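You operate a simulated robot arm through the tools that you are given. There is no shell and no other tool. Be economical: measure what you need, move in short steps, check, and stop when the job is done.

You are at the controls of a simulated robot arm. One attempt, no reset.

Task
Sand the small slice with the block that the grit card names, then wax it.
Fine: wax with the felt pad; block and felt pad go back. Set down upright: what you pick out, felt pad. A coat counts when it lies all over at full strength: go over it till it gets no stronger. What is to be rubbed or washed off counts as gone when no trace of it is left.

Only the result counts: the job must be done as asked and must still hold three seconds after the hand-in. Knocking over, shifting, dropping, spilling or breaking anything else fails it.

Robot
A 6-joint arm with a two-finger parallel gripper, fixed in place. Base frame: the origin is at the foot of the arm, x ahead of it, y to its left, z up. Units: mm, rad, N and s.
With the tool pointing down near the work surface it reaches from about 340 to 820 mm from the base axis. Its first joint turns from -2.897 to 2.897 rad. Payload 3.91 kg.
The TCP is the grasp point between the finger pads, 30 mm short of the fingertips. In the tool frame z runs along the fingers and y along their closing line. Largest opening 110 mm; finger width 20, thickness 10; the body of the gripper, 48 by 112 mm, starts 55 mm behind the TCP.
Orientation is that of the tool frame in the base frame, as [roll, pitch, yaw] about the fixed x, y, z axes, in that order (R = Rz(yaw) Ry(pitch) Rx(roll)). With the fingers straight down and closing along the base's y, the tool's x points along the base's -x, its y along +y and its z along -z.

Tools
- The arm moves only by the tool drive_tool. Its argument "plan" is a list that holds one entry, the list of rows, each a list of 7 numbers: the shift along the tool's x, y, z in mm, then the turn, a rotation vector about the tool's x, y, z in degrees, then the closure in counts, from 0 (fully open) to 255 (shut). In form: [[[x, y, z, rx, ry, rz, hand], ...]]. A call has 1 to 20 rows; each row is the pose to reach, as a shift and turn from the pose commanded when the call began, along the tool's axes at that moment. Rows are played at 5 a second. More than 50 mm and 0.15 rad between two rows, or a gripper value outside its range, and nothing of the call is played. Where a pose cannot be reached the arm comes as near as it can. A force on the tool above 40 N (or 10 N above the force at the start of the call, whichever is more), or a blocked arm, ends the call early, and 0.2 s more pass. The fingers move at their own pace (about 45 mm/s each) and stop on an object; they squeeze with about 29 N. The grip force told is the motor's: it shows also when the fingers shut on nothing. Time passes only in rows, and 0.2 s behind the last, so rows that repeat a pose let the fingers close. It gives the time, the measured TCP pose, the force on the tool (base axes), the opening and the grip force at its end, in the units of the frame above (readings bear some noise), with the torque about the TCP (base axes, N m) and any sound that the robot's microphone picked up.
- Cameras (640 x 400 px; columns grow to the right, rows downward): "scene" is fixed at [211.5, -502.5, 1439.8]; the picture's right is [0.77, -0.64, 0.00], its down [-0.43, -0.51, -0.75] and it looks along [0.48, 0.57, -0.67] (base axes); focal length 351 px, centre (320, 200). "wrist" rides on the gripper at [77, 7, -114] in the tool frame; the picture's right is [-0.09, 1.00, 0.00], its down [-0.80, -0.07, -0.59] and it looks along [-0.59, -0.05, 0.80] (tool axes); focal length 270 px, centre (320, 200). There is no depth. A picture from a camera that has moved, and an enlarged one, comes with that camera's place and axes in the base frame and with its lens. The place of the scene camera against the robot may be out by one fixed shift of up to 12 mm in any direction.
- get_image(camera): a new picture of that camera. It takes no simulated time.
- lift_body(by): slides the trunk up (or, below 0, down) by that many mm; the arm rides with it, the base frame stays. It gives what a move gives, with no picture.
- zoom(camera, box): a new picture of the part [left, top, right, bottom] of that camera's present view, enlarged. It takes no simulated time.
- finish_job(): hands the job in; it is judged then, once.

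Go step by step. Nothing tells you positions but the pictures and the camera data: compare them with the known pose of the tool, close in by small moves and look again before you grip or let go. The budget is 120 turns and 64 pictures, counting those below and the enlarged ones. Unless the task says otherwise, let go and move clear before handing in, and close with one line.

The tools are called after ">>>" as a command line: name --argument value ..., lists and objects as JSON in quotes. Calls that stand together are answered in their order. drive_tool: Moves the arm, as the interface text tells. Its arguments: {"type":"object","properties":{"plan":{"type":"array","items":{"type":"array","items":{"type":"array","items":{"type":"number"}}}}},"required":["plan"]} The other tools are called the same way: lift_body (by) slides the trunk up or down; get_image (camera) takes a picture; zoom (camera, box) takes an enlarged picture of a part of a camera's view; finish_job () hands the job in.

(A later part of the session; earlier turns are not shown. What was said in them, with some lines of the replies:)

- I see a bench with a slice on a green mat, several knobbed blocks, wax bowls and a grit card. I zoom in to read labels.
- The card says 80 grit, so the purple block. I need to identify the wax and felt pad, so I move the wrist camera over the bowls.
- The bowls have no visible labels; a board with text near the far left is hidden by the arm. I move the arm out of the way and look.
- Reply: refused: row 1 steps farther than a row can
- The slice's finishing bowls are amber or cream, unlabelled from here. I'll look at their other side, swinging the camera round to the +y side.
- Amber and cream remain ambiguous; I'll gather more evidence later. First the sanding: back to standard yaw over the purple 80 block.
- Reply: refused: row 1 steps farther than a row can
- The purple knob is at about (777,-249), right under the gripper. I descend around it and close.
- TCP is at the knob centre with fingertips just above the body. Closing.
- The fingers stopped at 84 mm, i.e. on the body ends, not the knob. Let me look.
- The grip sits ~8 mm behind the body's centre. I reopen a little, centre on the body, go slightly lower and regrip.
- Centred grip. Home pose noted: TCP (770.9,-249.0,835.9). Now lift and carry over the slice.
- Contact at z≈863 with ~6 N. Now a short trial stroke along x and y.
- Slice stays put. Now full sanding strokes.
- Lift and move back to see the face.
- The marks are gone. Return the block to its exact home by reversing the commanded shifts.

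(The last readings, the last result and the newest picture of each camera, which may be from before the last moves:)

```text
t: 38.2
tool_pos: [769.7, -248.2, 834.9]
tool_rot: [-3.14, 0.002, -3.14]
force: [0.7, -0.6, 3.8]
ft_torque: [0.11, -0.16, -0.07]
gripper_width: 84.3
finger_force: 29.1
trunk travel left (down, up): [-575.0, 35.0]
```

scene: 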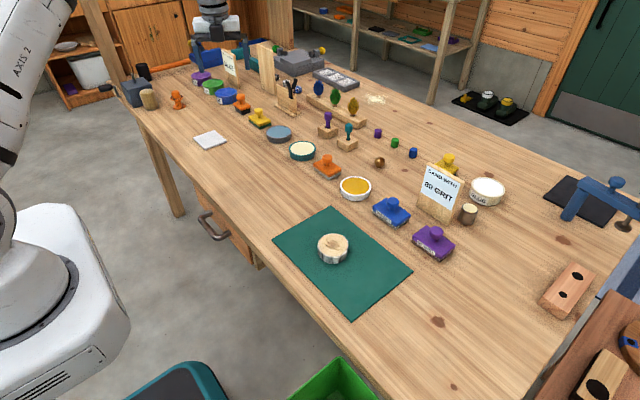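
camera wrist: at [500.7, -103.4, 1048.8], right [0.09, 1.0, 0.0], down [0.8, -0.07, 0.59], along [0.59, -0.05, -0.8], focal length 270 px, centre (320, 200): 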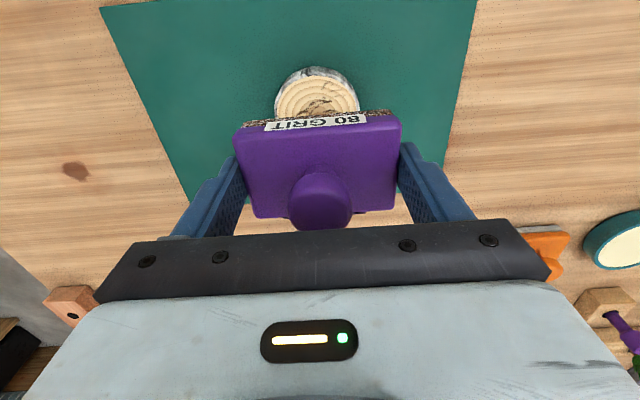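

Touching the bench. Release and rise.

>>> drive_tool --plan '[[[0, 0, 1, 0, 0, 0, 0], [0, 0, 1, 0, 0, 0, 0], [0, 0, 1, 0, 0, 0, 0], [0, 0, -20, 0, 0, 0, 0], [0, 0, -60, 0, 0, 0, 0], [0, 0, -100, 0, 0, 0, 0]]]'

>>> zoom --camera "scene" --box '[390, 180, 490, 260]'

```text
t: 39.6
tool_pos: [769.7, -247.3, 934.1]
tool_rot: [3.14, -0.002, -3.141]
force: [-0.2, 0.2, -0.3]
ft_torque: [0.0, -0.05, -0.01]
gripper_width: 110.0
finger_force: 0.0
trunk travel left (down, up): [-575.0, 35.0]
```

```text
5.00 times, centred on (440, 220) of scene
camera zoom: at [211.5, -502.5, 1439.8], right [0.77, -0.64, 0.0], down [-0.43, -0.51, -0.75], along [0.48, 0.57, -0.67], focal length 1753 px, centre (-280, 100)
```

zoom: 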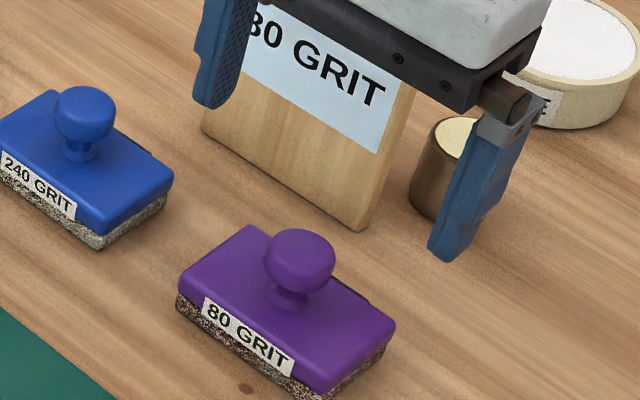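

Block is back. Next, above the orange felt pad at about (777,133).

>>> drive_tool --plan '[[[5, 38, 0, 0, 0, 0, 0], [10, 76, 0, 0, 0, 0, 0], [10, 114, 0, 0, 0, 0, 0], [10, 152, 0, 0, 0, 0, 0], [10, 190, 0, 0, 0, 0, 0], [10, 228, 0, 0, 0, 0, 0], [5, 266, 0, 0, 0, 0, 0], [0, 304, 0, 0, 0, 0, 0], [-5, 342, 0, 0, 0, 0, 0], [-5, 380, 0, 0, 0, 0, 0], [-5, 380, 0, 0, 0, 0, 0]]]'

>>> get_image --camera "wrist"

```text
t: 42.0
tool_pos: [773.4, 132.4, 935.1]
tool_rot: [3.14, 0.001, 3.141]
force: [0.1, 0.4, 1.0]
ft_torque: [0.01, 0.01, 0.01]
gripper_width: 109.9
finger_force: 0.0
trunk travel left (down, up): [-575.0, 35.0]
```

```text
20 pictures are left
camera wrist: at [697.7, 140.8, 1048.5], right [0.09, 1.0, 0.0], down [0.8, -0.07, 0.59], along [0.59, -0.05, -0.8], focal length 270 px, centre (320, 200)
```

wrist: 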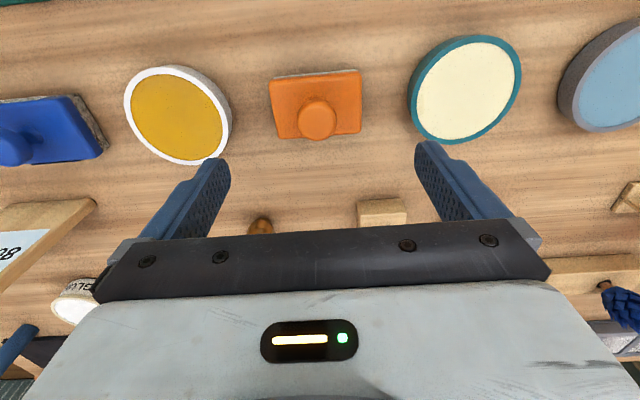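

>>> zoom --camera "wrist" --box '[110, 55, 250, 175]'

>>> zoom --camera "wrist" --box '[395, 25, 535, 150]'

```text
3.33 times, centred on (180, 115) of wrist
camera zoom: at [697.7, 140.8, 1048.5], right [0.09, 1.0, 0.0], down [0.8, -0.07, 0.59], along [0.59, -0.05, -0.8], focal length 901 px, centre (787, 483)
```

zoom: 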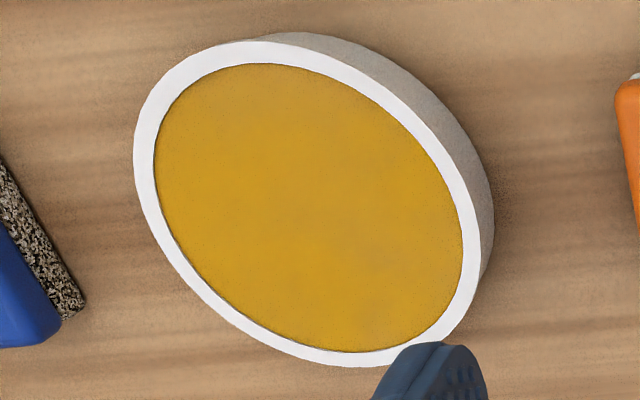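

```text
3.20 times, centred on (465, 88) of wrist
camera zoom: at [697.7, 140.8, 1048.5], right [0.09, 1.0, 0.0], down [0.8, -0.07, 0.59], along [0.59, -0.05, -0.8], focal length 865 px, centre (-144, 560)
```

zoom: 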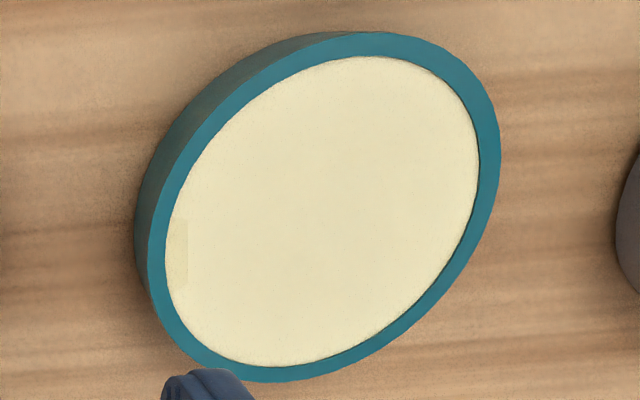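

>>> zoom --camera "wrist" --box '[420, 85, 450, 125]'

```text
10.00 times, centred on (435, 105) of wrist
camera zoom: at [697.7, 140.8, 1048.5], right [0.09, 1.0, 0.0], down [0.8, -0.07, 0.59], along [0.59, -0.05, -0.8], focal length 2703 px, centre (-830, 1150)
```

zoom: 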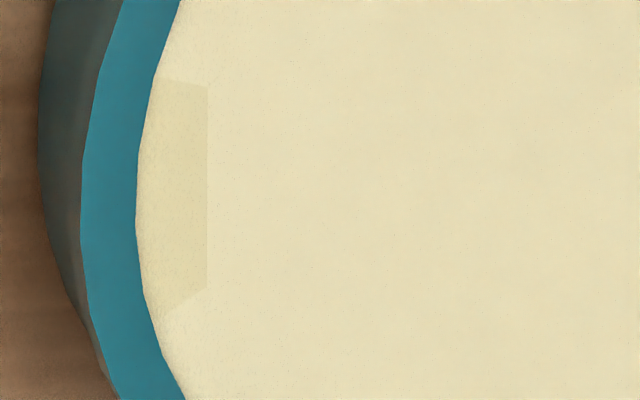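

The five items from the 80 block to the cream bowl form one row centred on the robot, while the water dish and everything beyond it is out of reach. So amber and cream are this job's two finishes: amber as oil, cream as wax. I'll use the cream bowl and grip the felt pad by its body ends.

>>> drive_tool --plan '[[[1, 0, 30, 0, 0, -2.4, 0], [1, 0, 60, 0, 0, -2.4, 0], [1, 0, 85, 0, 0, -2.4, 0], [1, 0, 99, 0, 0, -2.4, 0], [1, 0, 99, 0, 0, -2.4, 0]]]'

>>> zoom --camera "scene" --box '[287, 132, 367, 192]'

```text
t: 43.2
tool_pos: [773.8, 132.0, 834.1]
tool_rot: [-3.141, -0.001, -3.1]
force: [1.2, -0.2, -0.1]
ft_torque: [0.02, -0.06, 0.0]
gripper_width: 110.0
finger_force: 0.2
trunk travel left (down, up): [-575.0, 35.0]
```

```text
6.67 times, centred on (327, 162) of scene
camera zoom: at [211.5, -502.5, 1439.8], right [0.77, -0.64, 0.0], down [-0.43, -0.51, -0.75], along [0.48, 0.57, -0.67], focal length 2338 px, centre (273, 453)
```

zoom: 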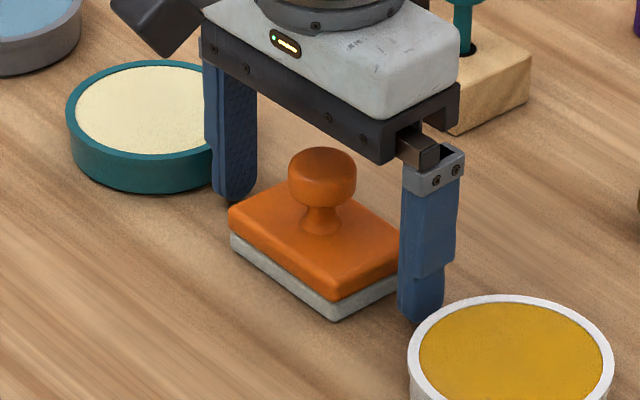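

>>> drive_tool --plan '[[[0, 0, 0, 0, 0, 0, 255], [0, 0, 0, 0, 0, 0, 255], [0, 0, 0, 0, 0, 0, 255], [0, 0, 0, 0, 0, 0, 255], [0, 0, 0, 0, 0, 0, 255]]]'

>>> zoom --camera "scene" --box '[287, 132, 367, 192]'

```text
t: 44.4
tool_pos: [774.9, 132.6, 835.1]
tool_rot: [-3.141, 0.001, -3.101]
force: [-0.1, 0.3, -0.3]
ft_torque: [-0.01, 0.02, 0.0]
gripper_width: 74.5
finger_force: 28.8
trunk travel left (down, up): [-575.0, 35.0]
```

```text
6.67 times, centred on (327, 162) of scene
camera zoom: at [211.5, -502.5, 1439.8], right [0.77, -0.64, 0.0], down [-0.43, -0.51, -0.75], along [0.48, 0.57, -0.67], focal length 2338 px, centre (273, 453)
```

zoom: 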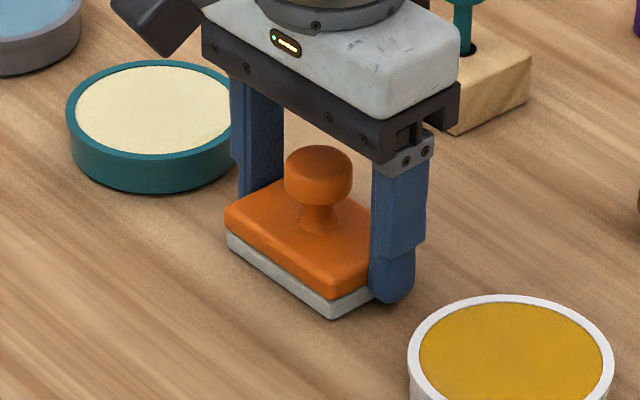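

Pad held (74.5 mm). The bowl's inner diameter is about 80 mm with the rim ~22 mm high. I carry the pad over the cream bowl at about (776,262).

>>> drive_tool --plan '[[[0, 0, -10, 0, 0, 0, 255], [0, 0, -40, 0, 0, 0, 255], [0, 0, -65, 0, 0, 0, 255], [-2, 32, -65, 0, 0, 0, 255], [-4, 65, -65, 0, 0, 0, 255], [-6, 98, -65, 0, 0, 0, 255], [-7, 129, -65, 0, 0, 0, 255], [-7, 129, -65, 0, 0, 0, 255]]]'

>>> get_image --camera "wrist"

>>> zoom --camera "scene" --box '[262, 110, 342, 170]'

```text
t: 46.2
tool_pos: [777.2, 261.8, 900.1]
tool_rot: [3.14, -0.001, -3.098]
force: [-0.5, 0.0, -1.6]
ft_torque: [-0.01, -0.01, 0.06]
gripper_width: 74.4
finger_force: 28.9
trunk travel left (down, up): [-575.0, 35.0]
```

```text
14 pictures are left
camera wrist: at [700.0, 266.8, 1013.6], right [0.05, 1.0, 0.0], down [0.8, -0.04, 0.59], along [0.59, -0.03, -0.8], focal length 270 px, centre (320, 200)
```

wrist: 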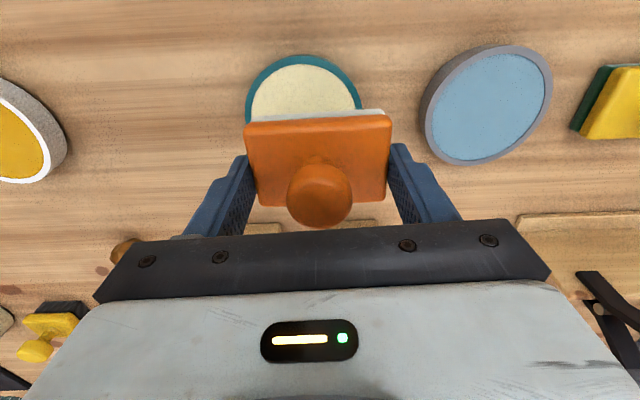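

```text
6.67 times, centred on (302, 140) of scene
camera zoom: at [211.5, -502.5, 1439.8], right [0.77, -0.64, 0.0], down [-0.43, -0.51, -0.75], along [0.48, 0.57, -0.67], focal length 2338 px, centre (440, 600)
```

zoom: 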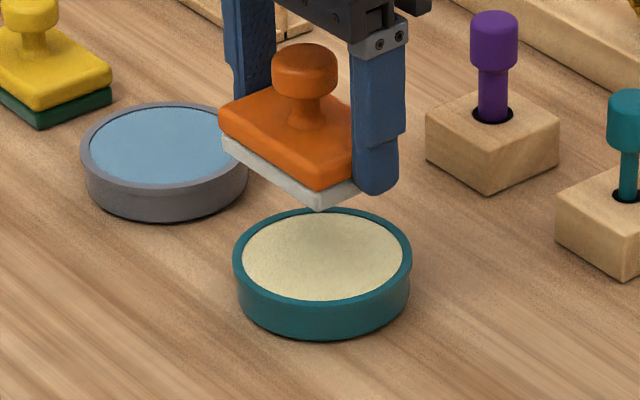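

The bowl's centre looks to be (773,251). I correct and lower flat.

>>> drive_tool --plan '[[[4, -11, 0, 0, 0, 0, 255], [4, -11, 15, 0, 0, 0, 255], [4, -11, 30, 0, 0, 0, 255], [4, -11, 30, 0, 0, 0, 255]]]'

>>> zoom --camera "scene" --box '[262, 110, 342, 170]'

```text
t: 47.2
tool_pos: [772.7, 249.0, 869.4]
tool_rot: [3.141, 0.002, -3.1]
force: [0.1, 0.1, 0.2]
ft_torque: [0.01, 0.01, 0.03]
gripper_width: 74.3
finger_force: 29.5
trunk travel left (down, up): [-575.0, 35.0]
```

```text
6.67 times, centred on (302, 140) of scene
camera zoom: at [211.5, -502.5, 1439.8], right [0.77, -0.64, 0.0], down [-0.43, -0.51, -0.75], along [0.48, 0.57, -0.67], focal length 2338 px, centre (440, 600)
```

zoom: 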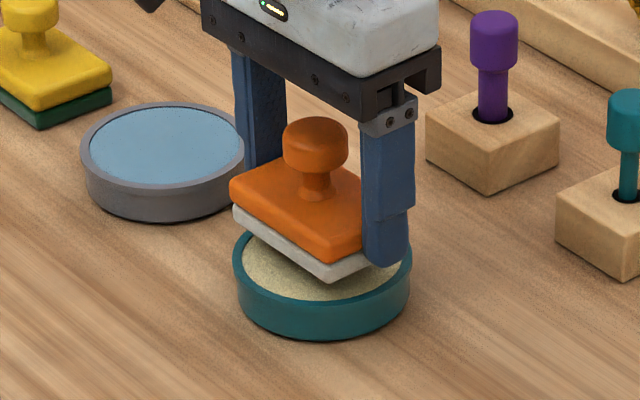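

>>> drive_tool --plan '[[[-1, -4, 2, 0, 0, 0, 255], [-1, -4, 4, 0, 0, 0, 255], [-1, -4, 6, 0, 0, 0, 255], [-1, -4, 6, 0, 0, 0, 255]]]'

>>> drive_tool --plan '[[[0, 0, 1.5, 0, 0, 0, 255], [0, 0, 3, 0, 0, 0, 255], [0, 0, 4, 0, 0, 0, 255], [0, 0, 4, 0, 0, 0, 255]]]'

```text
t: 48.2
tool_pos: [773.5, 245.4, 863.2]
tool_rot: [-3.141, -0.001, -3.098]
force: [0.4, 0.3, -1.7]
ft_torque: [-0.01, 0.02, 0.02]
gripper_width: 74.1
finger_force: 28.8
trunk travel left (down, up): [-575.0, 35.0]
```

```text
t: 49.2
tool_pos: [773.7, 246.3, 860.8]
tool_rot: [3.141, 0.001, -3.099]
force: [0.1, -0.1, -0.3]
ft_torque: [-0.03, -0.04, 0.01]
gripper_width: 74.3
finger_force: 28.6
trunk travel left (down, up): [-575.0, 35.0]
```

>>> drive_tool --plan '[[[0, 0, 1, 0, 0, 0, 255], [0, 0, 2, 0, 0, 0, 255], [0, 0, 2, 0, 0, 0, 255]]]'

>>> zoom --camera "scene" --box '[272, 125, 332, 170]'

```text
t: 50.0
tool_pos: [773.6, 246.5, 856.3]
tool_rot: [3.141, 0.0, -3.1]
force: [-0.7, -0.5, -1.1]
ft_torque: [-0.01, 0.0, 0.01]
gripper_width: 74.1
finger_force: 29.1
trunk travel left (down, up): [-575.0, 35.0]
```

```text
8.89 times, centred on (302, 148) of scene
camera zoom: at [211.5, -502.5, 1439.8], right [0.77, -0.64, 0.0], down [-0.43, -0.51, -0.75], along [0.48, 0.57, -0.67], focal length 3117 px, centre (480, 667)
```

zoom: 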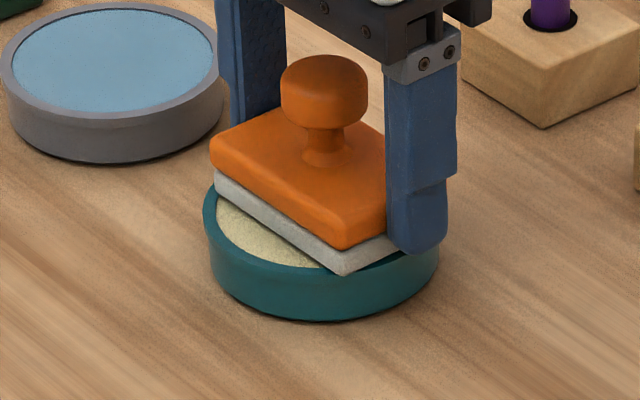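

>>> drive_tool --plan '[[[0, 0, 1, 0, 0, 0, 255], [0, 0, 2, 0, 0, 0, 255], [0, 0, 3, 0, 0, 0, 255], [0, 0, 3, 0, 0, 0, 255]]]'

```text
t: 51.0
tool_pos: [773.7, 246.0, 856.9]
tool_rot: [3.14, 0.001, -3.099]
force: [3.3, 1.6, 8.4]
ft_torque: [-0.07, 0.1, -0.01]
gripper_width: 74.2
finger_force: 29.2
trunk travel left (down, up): [-575.0, 35.0]
```

Contact at ~9 N. I lift and test it on the slice.

>>> drive_tool --plan '[[[0, 0, -15, 0, 0, 0, 255], [0, 0, -40, 0, 0, 0, 255], [0, 0, -65, 0, 0, 0, 255], [20, -35, -65, 0, 0, 0, 255], [40, -70, -65, 0, 0, 0, 255], [61, -104, -65, 0, 0, 0, 255], [81, -139, -65, 0, 0, 0, 255], [102, -174, -65, 0, 0, 0, 255], [122, -209, -65, 0, 0, 0, 255], [142, -244, -65, 0, 0, 0, 255], [163, -278, -65, 0, 0, 0, 255], [183, -313, -65, 0, 0, 0, 255], [203, -348, -65, 0, 0, 0, 255], [203, -348, -30, 0, 0, 0, 255], [203, -348, -13, 0, 0, 0, 255], [203, -348, -13, 0, 0, 0, 255]]]'

```text
t: 54.4
tool_pos: [585.3, -111.0, 866.5]
tool_rot: [3.141, 0.0, -3.099]
force: [-0.1, -1.0, -0.1]
ft_torque: [-0.01, 0.0, 0.01]
gripper_width: 74.2
finger_force: 28.8
trunk travel left (down, up): [-575.0, 35.0]
```

>>> drive_tool --plan '[[[0, 0, 1.5, 0, 0, 0, 255], [0, 0, 3, 0, 0, 0, 255], [0, 0, 4.5, 0, 0, 0, 255], [0, 0, 4.5, 0, 0, 0, 255]]]'

```text
t: 55.4
tool_pos: [586.2, -110.5, 862.8]
tool_rot: [-3.141, -0.001, -3.098]
force: [0.4, -0.1, 0.0]
ft_torque: [-0.01, 0.03, -0.02]
gripper_width: 74.3
finger_force: 28.4
trunk travel left (down, up): [-575.0, 35.0]
```

>>> drive_tool --plan '[[[0, 0, 1, 0, 0, 0, 255], [0, 0, 2, 0, 0, 0, 255], [0, 0, 2.5, 0, 0, 0, 255], [0, 0, 2.5, 0, 0, 0, 255]]]'

```text
t: 56.4
tool_pos: [585.9, -111.1, 861.3]
tool_rot: [3.14, 0.003, -3.099]
force: [1.8, -3.9, 17.6]
ft_torque: [-0.29, 0.01, 0.0]
gripper_width: 74.1
finger_force: 29.4
trunk travel left (down, up): [-575.0, 35.0]
```

>>> drive_tool --plan '[[[0, 0, -1, 0, 0, 0, 255], [12, 4, -1, 0, 0, 0, 255], [24, 6, -1, 0, 0, 0, 255], [12, 8, -1, 0, 0, 0, 255], [0, 8, -1, 0, 0, 0, 255], [-12, 8, -1, 0, 0, 0, 255], [-24, 6, -1, 0, 0, 0, 255], [-12, 2, -1, 0, 0, 0, 255], [0, 0, -1, 0, 0, 0, 255], [12, -2, -1, 0, 0, 0, 255], [24, -4, -1, 0, 0, 0, 255], [12, -6, -1, 0, 0, 0, 255], [0, -8, -1, 0, 0, 0, 255], [-12, -8, -1, 0, 0, 0, 255], [-24, -6, -1, 0, 0, 0, 255], [-24, 4, -1, 0, 0, 0, 255], [-12, 0, -1, 0, 0, 0, 255], [0, 0, -1, 0, 0, 0, 255]]]'

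>>> drive_tool --plan '[[[0, 0, -30, 0, 0, 0, 255], [-20, 0, -60, 0, 0, 0, 255], [-60, 20, -65, 0, 0, 0, 255], [-100, 40, -65, 0, 0, 0, 255]]]'

>>> zoom --camera "scene" --box '[303, 226, 363, 266]'

```text
t: 60.2
tool_pos: [583.7, -110.2, 863.7]
tool_rot: [-3.141, -0.001, -3.098]
force: [0.0, 1.3, 3.6]
ft_torque: [0.06, -0.01, 0.05]
gripper_width: 74.0
finger_force: 28.8
trunk travel left (down, up): [-575.0, 35.0]
```

```text
t: 61.2
tool_pos: [684.9, -64.3, 925.1]
tool_rot: [-3.141, -0.001, -3.098]
force: [1.2, 0.3, -0.3]
ft_torque: [0.0, 0.0, 0.01]
gripper_width: 74.0
finger_force: 28.9
trunk travel left (down, up): [-575.0, 35.0]
```

```text
10.00 times, centred on (333, 246) of scene
camera zoom: at [211.5, -502.5, 1439.8], right [0.77, -0.64, 0.0], down [-0.43, -0.51, -0.75], along [0.48, 0.57, -0.67], focal length 3507 px, centre (190, -260)
```

zoom: 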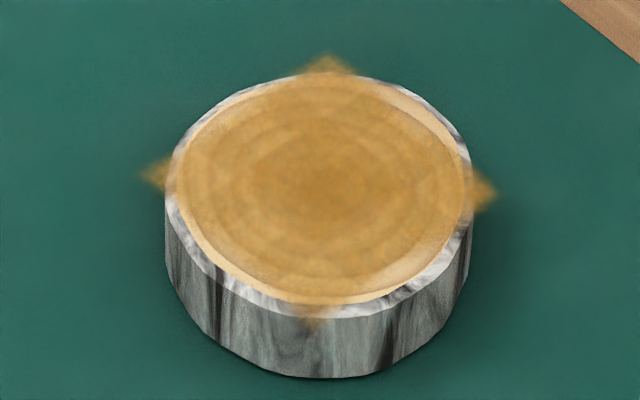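

The coat shows as an even honey tint, so the pad loads wax from the cream bowl. It's thinner at the edge; I go over it more with wider strokes.

>>> drive_tool --plan '[[[50, -20, 5, 0, 0, 0, 255], [80, -40, 20, 0, 0, 0, 255], [100, -40, 50, 0, 0, 0, 255], [100, -40, 62, 0, 0, 0, 255], [100, -40, 65.5, 0, 0, 0, 255], [112, -32, 65.5, 0, 0, 0, 255], [126, -28, 65.5, 0, 0, 0, 255], [112, -28, 65.5, 0, 0, 0, 255], [98, -26, 65.5, 0, 0, 0, 255], [84, -28, 65.5, 0, 0, 0, 255], [72, -30, 65.5, 0, 0, 0, 255], [74, -40, 65.5, 0, 0, 0, 255], [74, -50, 65.5, 0, 0, 0, 255], [86, -54, 65.5, 0, 0, 0, 255], [100, -54, 65.5, 0, 0, 0, 255], [114, -53, 65.5, 0, 0, 0, 255], [126, -50, 65.5, 0, 0, 0, 255], [126, -40, 65.5, 0, 0, 0, 255], [112, -40, 65.5, 0, 0, 0, 255], [100, -40, 65.5, 0, 0, 0, 255]]]'

>>> drive_tool --plan '[[[12, 8, 0, 0, 0, 0, 255], [26, 12, 0, 0, 0, 0, 255], [12, 12, 0, 0, 0, 0, 255], [-2, 14, 0, 0, 0, 0, 255], [-16, 12, 0, 0, 0, 0, 255], [-28, 10, 0, 0, 0, 0, 255], [-28, 0, 0, 0, 0, 0, 255], [-28, -10, 0, 0, 0, 0, 255], [-14, -14, 0, 0, 0, 0, 255], [0, -14, 0, 0, 0, 0, 255], [14, -13, 0, 0, 0, 0, 255], [26, -10, 0, 0, 0, 0, 255], [26, 0, 0, 0, 0, 0, 255], [14, 0, 0, 0, 0, 0, 255], [0, 0, 0, 0, 0, 0, 255], [-14, 0, 0, 0, 0, 0, 255], [-26, 0, 0, 0, 0, 0, 255], [-14, 0, 0, 0, 0, 0, 255], [0, 0, 0, 0, 0, 0, 255]]]'

>>> drive_tool --plan '[[[0, 0, -30, 0, 0, 0, 255], [-20, 0, -60, 0, 0, 0, 255], [-60, 20, -65, 0, 0, 0, 255], [-100, 40, -65, 0, 0, 0, 255]]]'

>>> zoom --camera "scene" --box '[303, 226, 363, 266]'

```text
refused: row 1 steps farther than a row can; nothing moved
```

```text
t: 65.2
tool_pos: [684.4, -66.4, 926.5]
tool_rot: [-3.141, 0.0, -3.1]
force: [-0.1, -0.6, -0.6]
ft_torque: [-0.03, -0.03, -0.02]
gripper_width: 73.8
finger_force: 28.7
trunk travel left (down, up): [-575.0, 35.0]
```

```text
t: 66.2
tool_pos: [782.0, -20.5, 993.1]
tool_rot: [-3.141, -0.002, -3.097]
force: [0.1, 0.3, -1.2]
ft_torque: [0.01, 0.02, 0.05]
gripper_width: 73.8
finger_force: 29.2
trunk travel left (down, up): [-575.0, 35.0]
```

```text
10.00 times, centred on (333, 246) of scene
camera zoom: at [211.5, -502.5, 1439.8], right [0.77, -0.64, 0.0], down [-0.43, -0.51, -0.75], along [0.48, 0.57, -0.67], focal length 3507 px, centre (190, -260)
```

zoom: 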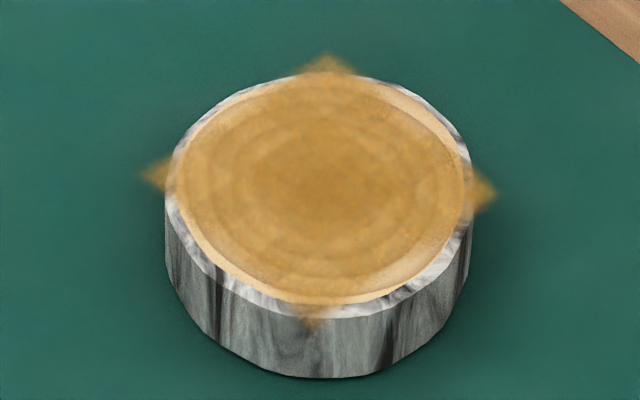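

A step was too long; the other moves ran harmlessly in the air. Return to the slice in smaller steps.

>>> drive_tool --plan '[[[40, -16, 13, 0, 0, 0, 255], [80, -32, 26, 0, 0, 0, 255], [120, -48, 39, 0, 0, 0, 255], [160, -64, 52, 0, 0, 0, 255], [200, -80, 65, 0, 0, 0, 255], [200, -80, 100, 0, 0, 0, 255], [200, -80, 122, 0, 0, 0, 255], [200, -80, 130, 0, 0, 0, 255], [200, -80, 130.5, 0, 0, 0, 255]]]'

```text
t: 68.2
tool_pos: [583.8, -110.7, 861.9]
tool_rot: [3.141, 0.001, -3.099]
force: [-2.9, -0.7, 9.5]
ft_torque: [-0.08, 0.07, 0.01]
gripper_width: 74.1
finger_force: 28.8
trunk travel left (down, up): [-575.0, 35.0]
```

>>> drive_tool --plan '[[[12, 8, 0, 0, 0, 0, 255], [26, 12, 0, 0, 0, 0, 255], [12, 12, 0, 0, 0, 0, 255], [-2, 14, 0, 0, 0, 0, 255], [-16, 12, 0, 0, 0, 0, 255], [-28, 10, 0, 0, 0, 0, 255], [-28, 0, 0, 0, 0, 0, 255], [-28, -10, 0, 0, 0, 0, 255], [-14, -14, 0, 0, 0, 0, 255], [0, -14, 0, 0, 0, 0, 255], [14, -13, 0, 0, 0, 0, 255], [26, -10, 0, 0, 0, 0, 255], [26, 0, 0, 0, 0, 0, 255], [14, 0, 0, 0, 0, 0, 255], [0, 0, 0, 0, 0, 0, 255], [-14, 0, 0, 0, 0, 0, 255], [-26, 0, 0, 0, 0, 0, 255], [-14, 0, 0, 0, 0, 0, 255], [0, 0, 0, 0, 0, 0, 255]]]'

>>> drive_tool --plan '[[[12, 8, 0, 0, 0, 0, 255], [26, 12, 0, 0, 0, 0, 255], [12, 12, 0, 0, 0, 0, 255], [-2, 14, 0, 0, 0, 0, 255], [-16, 12, 0, 0, 0, 0, 255], [-28, 10, 0, 0, 0, 0, 255], [-28, 0, 0, 0, 0, 0, 255], [-28, -10, 0, 0, 0, 0, 255], [-14, -14, 0, 0, 0, 0, 255], [0, -14, 0, 0, 0, 0, 255], [14, -13, 0, 0, 0, 0, 255], [26, -10, 0, 0, 0, 0, 255], [26, 0, 0, 0, 0, 0, 255], [14, 0, 0, 0, 0, 0, 255], [0, 0, 0, 0, 0, 0, 255]]]'

>>> drive_tool --plan '[[[0, 0, -30, 0, 0, 0, 255], [-20, 0, -60, 0, 0, 0, 255], [-60, 20, -65, 0, 0, 0, 255], [-100, 40, -65, 0, 0, 0, 255]]]'

>>> zoom --camera "scene" --box '[303, 226, 363, 266]'

```text
t: 72.2
tool_pos: [586.5, -110.2, 862.2]
tool_rot: [3.141, 0.002, -3.099]
force: [4.8, 0.7, 15.7]
ft_torque: [-0.1, -0.17, 0.06]
gripper_width: 73.9
finger_force: 28.4
trunk travel left (down, up): [-575.0, 35.0]
```

```text
t: 75.4
tool_pos: [582.6, -108.6, 862.1]
tool_rot: [3.14, -0.002, -3.1]
force: [-5.7, 0.0, 11.9]
ft_torque: [-0.12, 0.14, -0.05]
gripper_width: 74.1
finger_force: 28.5
trunk travel left (down, up): [-575.0, 35.0]
```

```text
t: 76.4
tool_pos: [682.7, -67.0, 925.4]
tool_rot: [3.141, -0.001, -3.099]
force: [0.3, -0.2, -0.4]
ft_torque: [-0.01, 0.0, 0.01]
gripper_width: 74.2
finger_force: 29.1
trunk travel left (down, up): [-575.0, 35.0]
```

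```text
10.00 times, centred on (333, 246) of scene
camera zoom: at [211.5, -502.5, 1439.8], right [0.77, -0.64, 0.0], down [-0.43, -0.51, -0.75], along [0.48, 0.57, -0.67], focal length 3507 px, centre (190, -260)
```

zoom: 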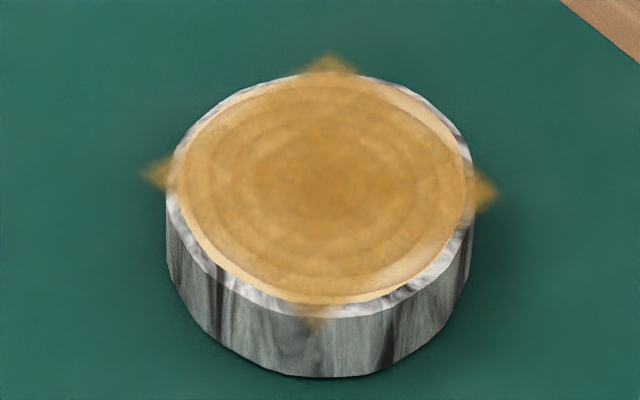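

The look has stabilised, but to tell saturation from an empty pad, I reload once and go over it again.

>>> drive_tool --plan '[[[-13, 38, 0, 0, 0, 0, 255], [-26, 77, 0, 0, 0, 0, 255], [-39, 115, 0, 0, 0, 0, 255], [-52, 154, 0, 0, 0, 0, 255], [-65, 192, 0, 0, 0, 0, 255], [-78, 231, 0, 0, 0, 0, 255], [-91, 269, 0, 0, 0, 0, 255], [-103, 308, 0, 0, 0, 0, 255], [-103, 308, 30, 0, 0, 0, 255], [-103, 308, 55, 0, 0, 0, 255], [-103, 308, 66, 0, 0, 0, 255], [-103, 308, 69, 0, 0, 0, 255], [-103, 308, 70.5, 0, 0, 0, 255], [-103, 308, 71.5, 0, 0, 0, 255], [-103, 308, 71.5, 0, 0, 0, 255]]]'

```text
t: 79.6
tool_pos: [773.4, 245.6, 856.2]
tool_rot: [-3.141, 0.002, -3.101]
force: [4.2, -0.5, 6.0]
ft_torque: [-0.06, -0.23, 0.03]
gripper_width: 74.0
finger_force: 29.4
trunk travel left (down, up): [-575.0, 35.0]
```

>>> drive_tool --plan '[[[0, 0, 0, 0, 0, 0, 255], [0, 0, -15, 0, 0, 0, 255], [0, 0, -40, 0, 0, 0, 255], [0, 0, -65, 0, 0, 0, 255], [20, -35, -65, 0, 0, 0, 255], [40, -70, -65, 0, 0, 0, 255], [61, -104, -65, 0, 0, 0, 255], [81, -139, -65, 0, 0, 0, 255], [102, -174, -65, 0, 0, 0, 255], [122, -209, -65, 0, 0, 0, 255], [142, -244, -65, 0, 0, 0, 255], [163, -278, -65, 0, 0, 0, 255], [183, -313, -65, 0, 0, 0, 255], [203, -348, -65, 0, 0, 0, 255], [203, -348, -30, 0, 0, 0, 255], [203, -348, -12, 0, 0, 0, 255], [203, -348, -8, 0, 0, 0, 255], [203, -348, -6.5, 0, 0, 0, 255]]]'

>>> drive_tool --plan '[[[12, 8, 0, 0, 0, 0, 255], [26, 12, 0, 0, 0, 0, 255], [12, 12, 0, 0, 0, 0, 255], [-2, 14, 0, 0, 0, 0, 255], [-16, 12, 0, 0, 0, 0, 255], [-28, 10, 0, 0, 0, 0, 255], [-28, 0, 0, 0, 0, 0, 255], [-28, -10, 0, 0, 0, 0, 255], [-14, -14, 0, 0, 0, 0, 255], [0, -14, 0, 0, 0, 0, 255], [14, -13, 0, 0, 0, 0, 255], [26, -10, 0, 0, 0, 0, 255], [26, 0, 0, 0, 0, 0, 255], [14, 0, 0, 0, 0, 0, 255], [0, 0, 0, 0, 0, 0, 255], [-14, 0, 0, 0, 0, 0, 255], [-26, 0, 0, 0, 0, 0, 255], [-14, 0, 0, 0, 0, 0, 255], [0, 0, 0, 0, 0, 0, 255]]]'

>>> drive_tool --plan '[[[0, 0, -30, 0, 0, 0, 255], [-20, 0, -60, 0, 0, 0, 255], [-60, 20, -65, 0, 0, 0, 255], [-100, 40, -65, 0, 0, 0, 255]]]'

>>> zoom --camera "scene" --box '[303, 226, 363, 266]'

```text
t: 83.4
tool_pos: [585.7, -108.8, 862.2]
tool_rot: [-3.141, 0.003, -3.099]
force: [0.3, 0.6, 10.1]
ft_torque: [-0.1, -0.01, 0.01]
gripper_width: 74.4
finger_force: 28.8
trunk travel left (down, up): [-575.0, 35.0]
```

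```text
t: 87.4
tool_pos: [584.9, -110.0, 861.2]
tool_rot: [3.141, 0.001, -3.098]
force: [4.5, -0.4, 15.2]
ft_torque: [-0.12, -0.17, 0.06]
gripper_width: 73.9
finger_force: 29.4
trunk travel left (down, up): [-575.0, 35.0]
```

```text
t: 88.4
tool_pos: [683.1, -66.9, 923.4]
tool_rot: [-3.142, -0.003, -3.1]
force: [0.7, 0.1, -1.2]
ft_torque: [-0.03, -0.02, 0.0]
gripper_width: 73.9
finger_force: 29.8
trunk travel left (down, up): [-575.0, 35.0]
```

```text
10.00 times, centred on (333, 246) of scene
camera zoom: at [211.5, -502.5, 1439.8], right [0.77, -0.64, 0.0], down [-0.43, -0.51, -0.75], along [0.48, 0.57, -0.67], focal length 3507 px, centre (190, -260)
```

zoom: 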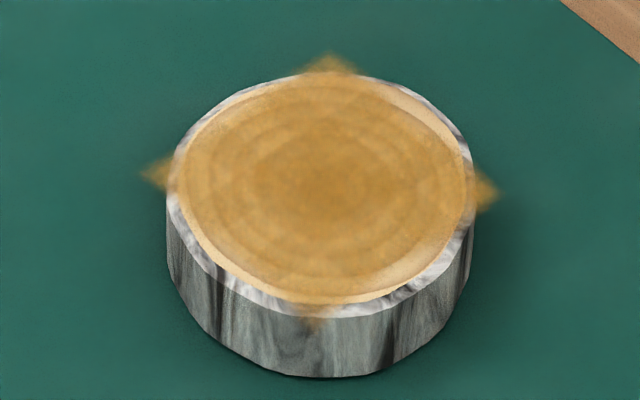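

No further change, so the coat is at full strength. Now return the pad to its home.

>>> drive_tool --plan '[[[-16, 32, 0, 0, 0, 0, 255], [-33, 64, 0, 0, 0, 0, 255], [-50, 96, 0, 0, 0, 0, 255], [-66, 128, 0, 0, 0, 0, 255], [-83, 160, 0, 0, 0, 0, 255], [-99, 192.7, 0, 0, 0, 0, 255], [-99, 192.7, 30, 0, 0, 0, 255], [-99, 192.7, 60, 0, 0, 0, 255], [-99, 192.7, 80, 0, 0, 0, 255], [-99, 192.7, 87, 0, 0, 0, 255], [-99, 192.7, 89.5, 0, 0, 0, 255], [-99, 192.7, 89.5, 0, 0, 0, 255]]]'

```text
t: 91.0
tool_pos: [774.5, 129.1, 836.8]
tool_rot: [3.14, 0.0, -3.1]
force: [0.0, -0.3, -1.1]
ft_torque: [0.02, 0.0, -0.03]
gripper_width: 74.1
finger_force: 29.3
trunk travel left (down, up): [-575.0, 35.0]
```

>>> drive_tool --plan '[[[0, 0, 0.8, 0, 0, 0, 255], [0, 0, 1.5, 0, 0, 0, 255], [0, 0, 1.5, 0, 0, 0, 255]]]'

```text
t: 91.8
tool_pos: [774.5, 130.3, 835.5]
tool_rot: [-3.141, 0.0, -3.099]
force: [0.3, -0.1, -1.2]
ft_torque: [-0.02, 0.02, -0.02]
gripper_width: 74.3
finger_force: 28.8
trunk travel left (down, up): [-575.0, 35.0]
```

>>> drive_tool --plan '[[[0, 0, 0.8, 0, 0, 0, 255], [0, 0, 1.5, 0, 0, 0, 255], [0, 0, 1.5, 0, 0, 0, 255]]]'

```text
t: 92.6
tool_pos: [773.5, 131.0, 834.3]
tool_rot: [3.141, -0.001, -3.1]
force: [0.5, -0.7, 0.6]
ft_torque: [0.0, -0.03, -0.05]
gripper_width: 74.0
finger_force: 29.2
trunk travel left (down, up): [-575.0, 35.0]
```

>>> drive_tool --plan '[[[0, 0, 0.5, 0, 0, 0, 255], [0, 0, 0.5, 0, 0, 0, 255]]]'

```text
t: 93.2
tool_pos: [775.9, 131.5, 834.4]
tool_rot: [3.142, -0.001, -3.1]
force: [1.7, 0.0, 4.0]
ft_torque: [0.02, -0.16, 0.02]
gripper_width: 74.3
finger_force: 29.1
trunk travel left (down, up): [-575.0, 35.0]
```

>>> drive_tool --plan '[[[0, 0, 0, 0, 0, 0, 20], [0, 0, 0, 0, 0, 0, 20], [0, 0, 0, 0, 0, 0, 20], [0, 0, -20, 0, 0, 0, 20], [0, 0, -60, 0, 0, 0, 20], [0, 0, -100, 0, 0, 0, 20], [40, 0, -120, 0, 0, 0, 20], [80, 0, -140, 0, 0, 0, 20], [120, 0, -150, 0, 0, 0, 20]]]'

>>> get_image --camera "scene"

>>> zoom --camera "scene" --box '[262, 115, 372, 205]'

```text
t: 95.2
tool_pos: [651.0, 122.8, 984.8]
tool_rot: [-3.141, 0.002, -3.1]
force: [0.6, -0.3, 0.1]
ft_torque: [0.02, -0.01, 0.0]
gripper_width: 101.2
finger_force: 0.1
trunk travel left (down, up): [-575.0, 35.0]
```

```text
6 pictures are left
```

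scene: 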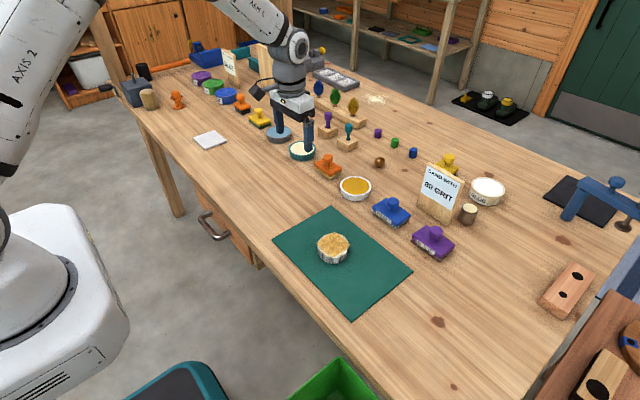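

```text
4.44 times, centred on (317, 160) of scene
camera zoom: at [211.5, -502.5, 1439.8], right [0.77, -0.64, 0.0], down [-0.43, -0.51, -0.75], along [0.48, 0.57, -0.67], focal length 1559 px, centre (333, 378)
```

zoom: 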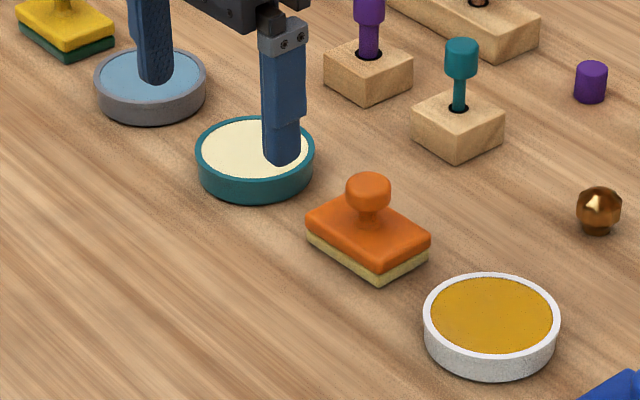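

Everything is back in place. A last overhead check of the coat with the wrist camera.

>>> drive_tool --plan '[[[20, -45, -5, 0, 0, 0, 20], [40, -90, -10, 0, 0, 0, 20], [60, -135, -15, 0, 0, 0, 20], [80, -180, -15, 0, 0, 0, 20], [100, -225, -15, 0, 0, 0, 20], [120, -235, -15, 0, 0, 0, 20]]]'

>>> zoom --camera "wrist" --box '[260, 60, 400, 150]'

```text
t: 96.6
tool_pos: [544.9, -114.5, 998.0]
tool_rot: [-3.142, -0.001, -3.098]
force: [-1.2, -0.7, -0.3]
ft_torque: [0.0, -0.01, -0.01]
gripper_width: 101.2
finger_force: 0.0
trunk travel left (down, up): [-575.0, 35.0]
```

```text
4.44 times, centred on (330, 105) of wrist
camera zoom: at [467.4, -108.3, 1111.1], right [0.05, 1.0, 0.0], down [0.8, -0.04, 0.59], along [0.59, -0.03, -0.8], focal length 1201 px, centre (276, 622)
```

zoom: 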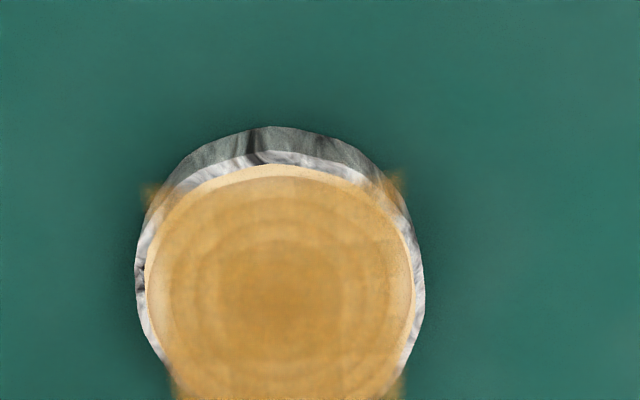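

The coat is symmetric and saturated all over the face. The block and felt pad are home and upright, and the arm is clear, so I hand in.

>>> finish_job

```text
The job is handed in.
```

I sanded the slice with the purple 80-grit block until no marks were left and waxed it with the felt pad. The block and pad are back in place, upright. The bowls carry no label, so I took the cream one to be the wax; that is a judgement I couldn't confirm.
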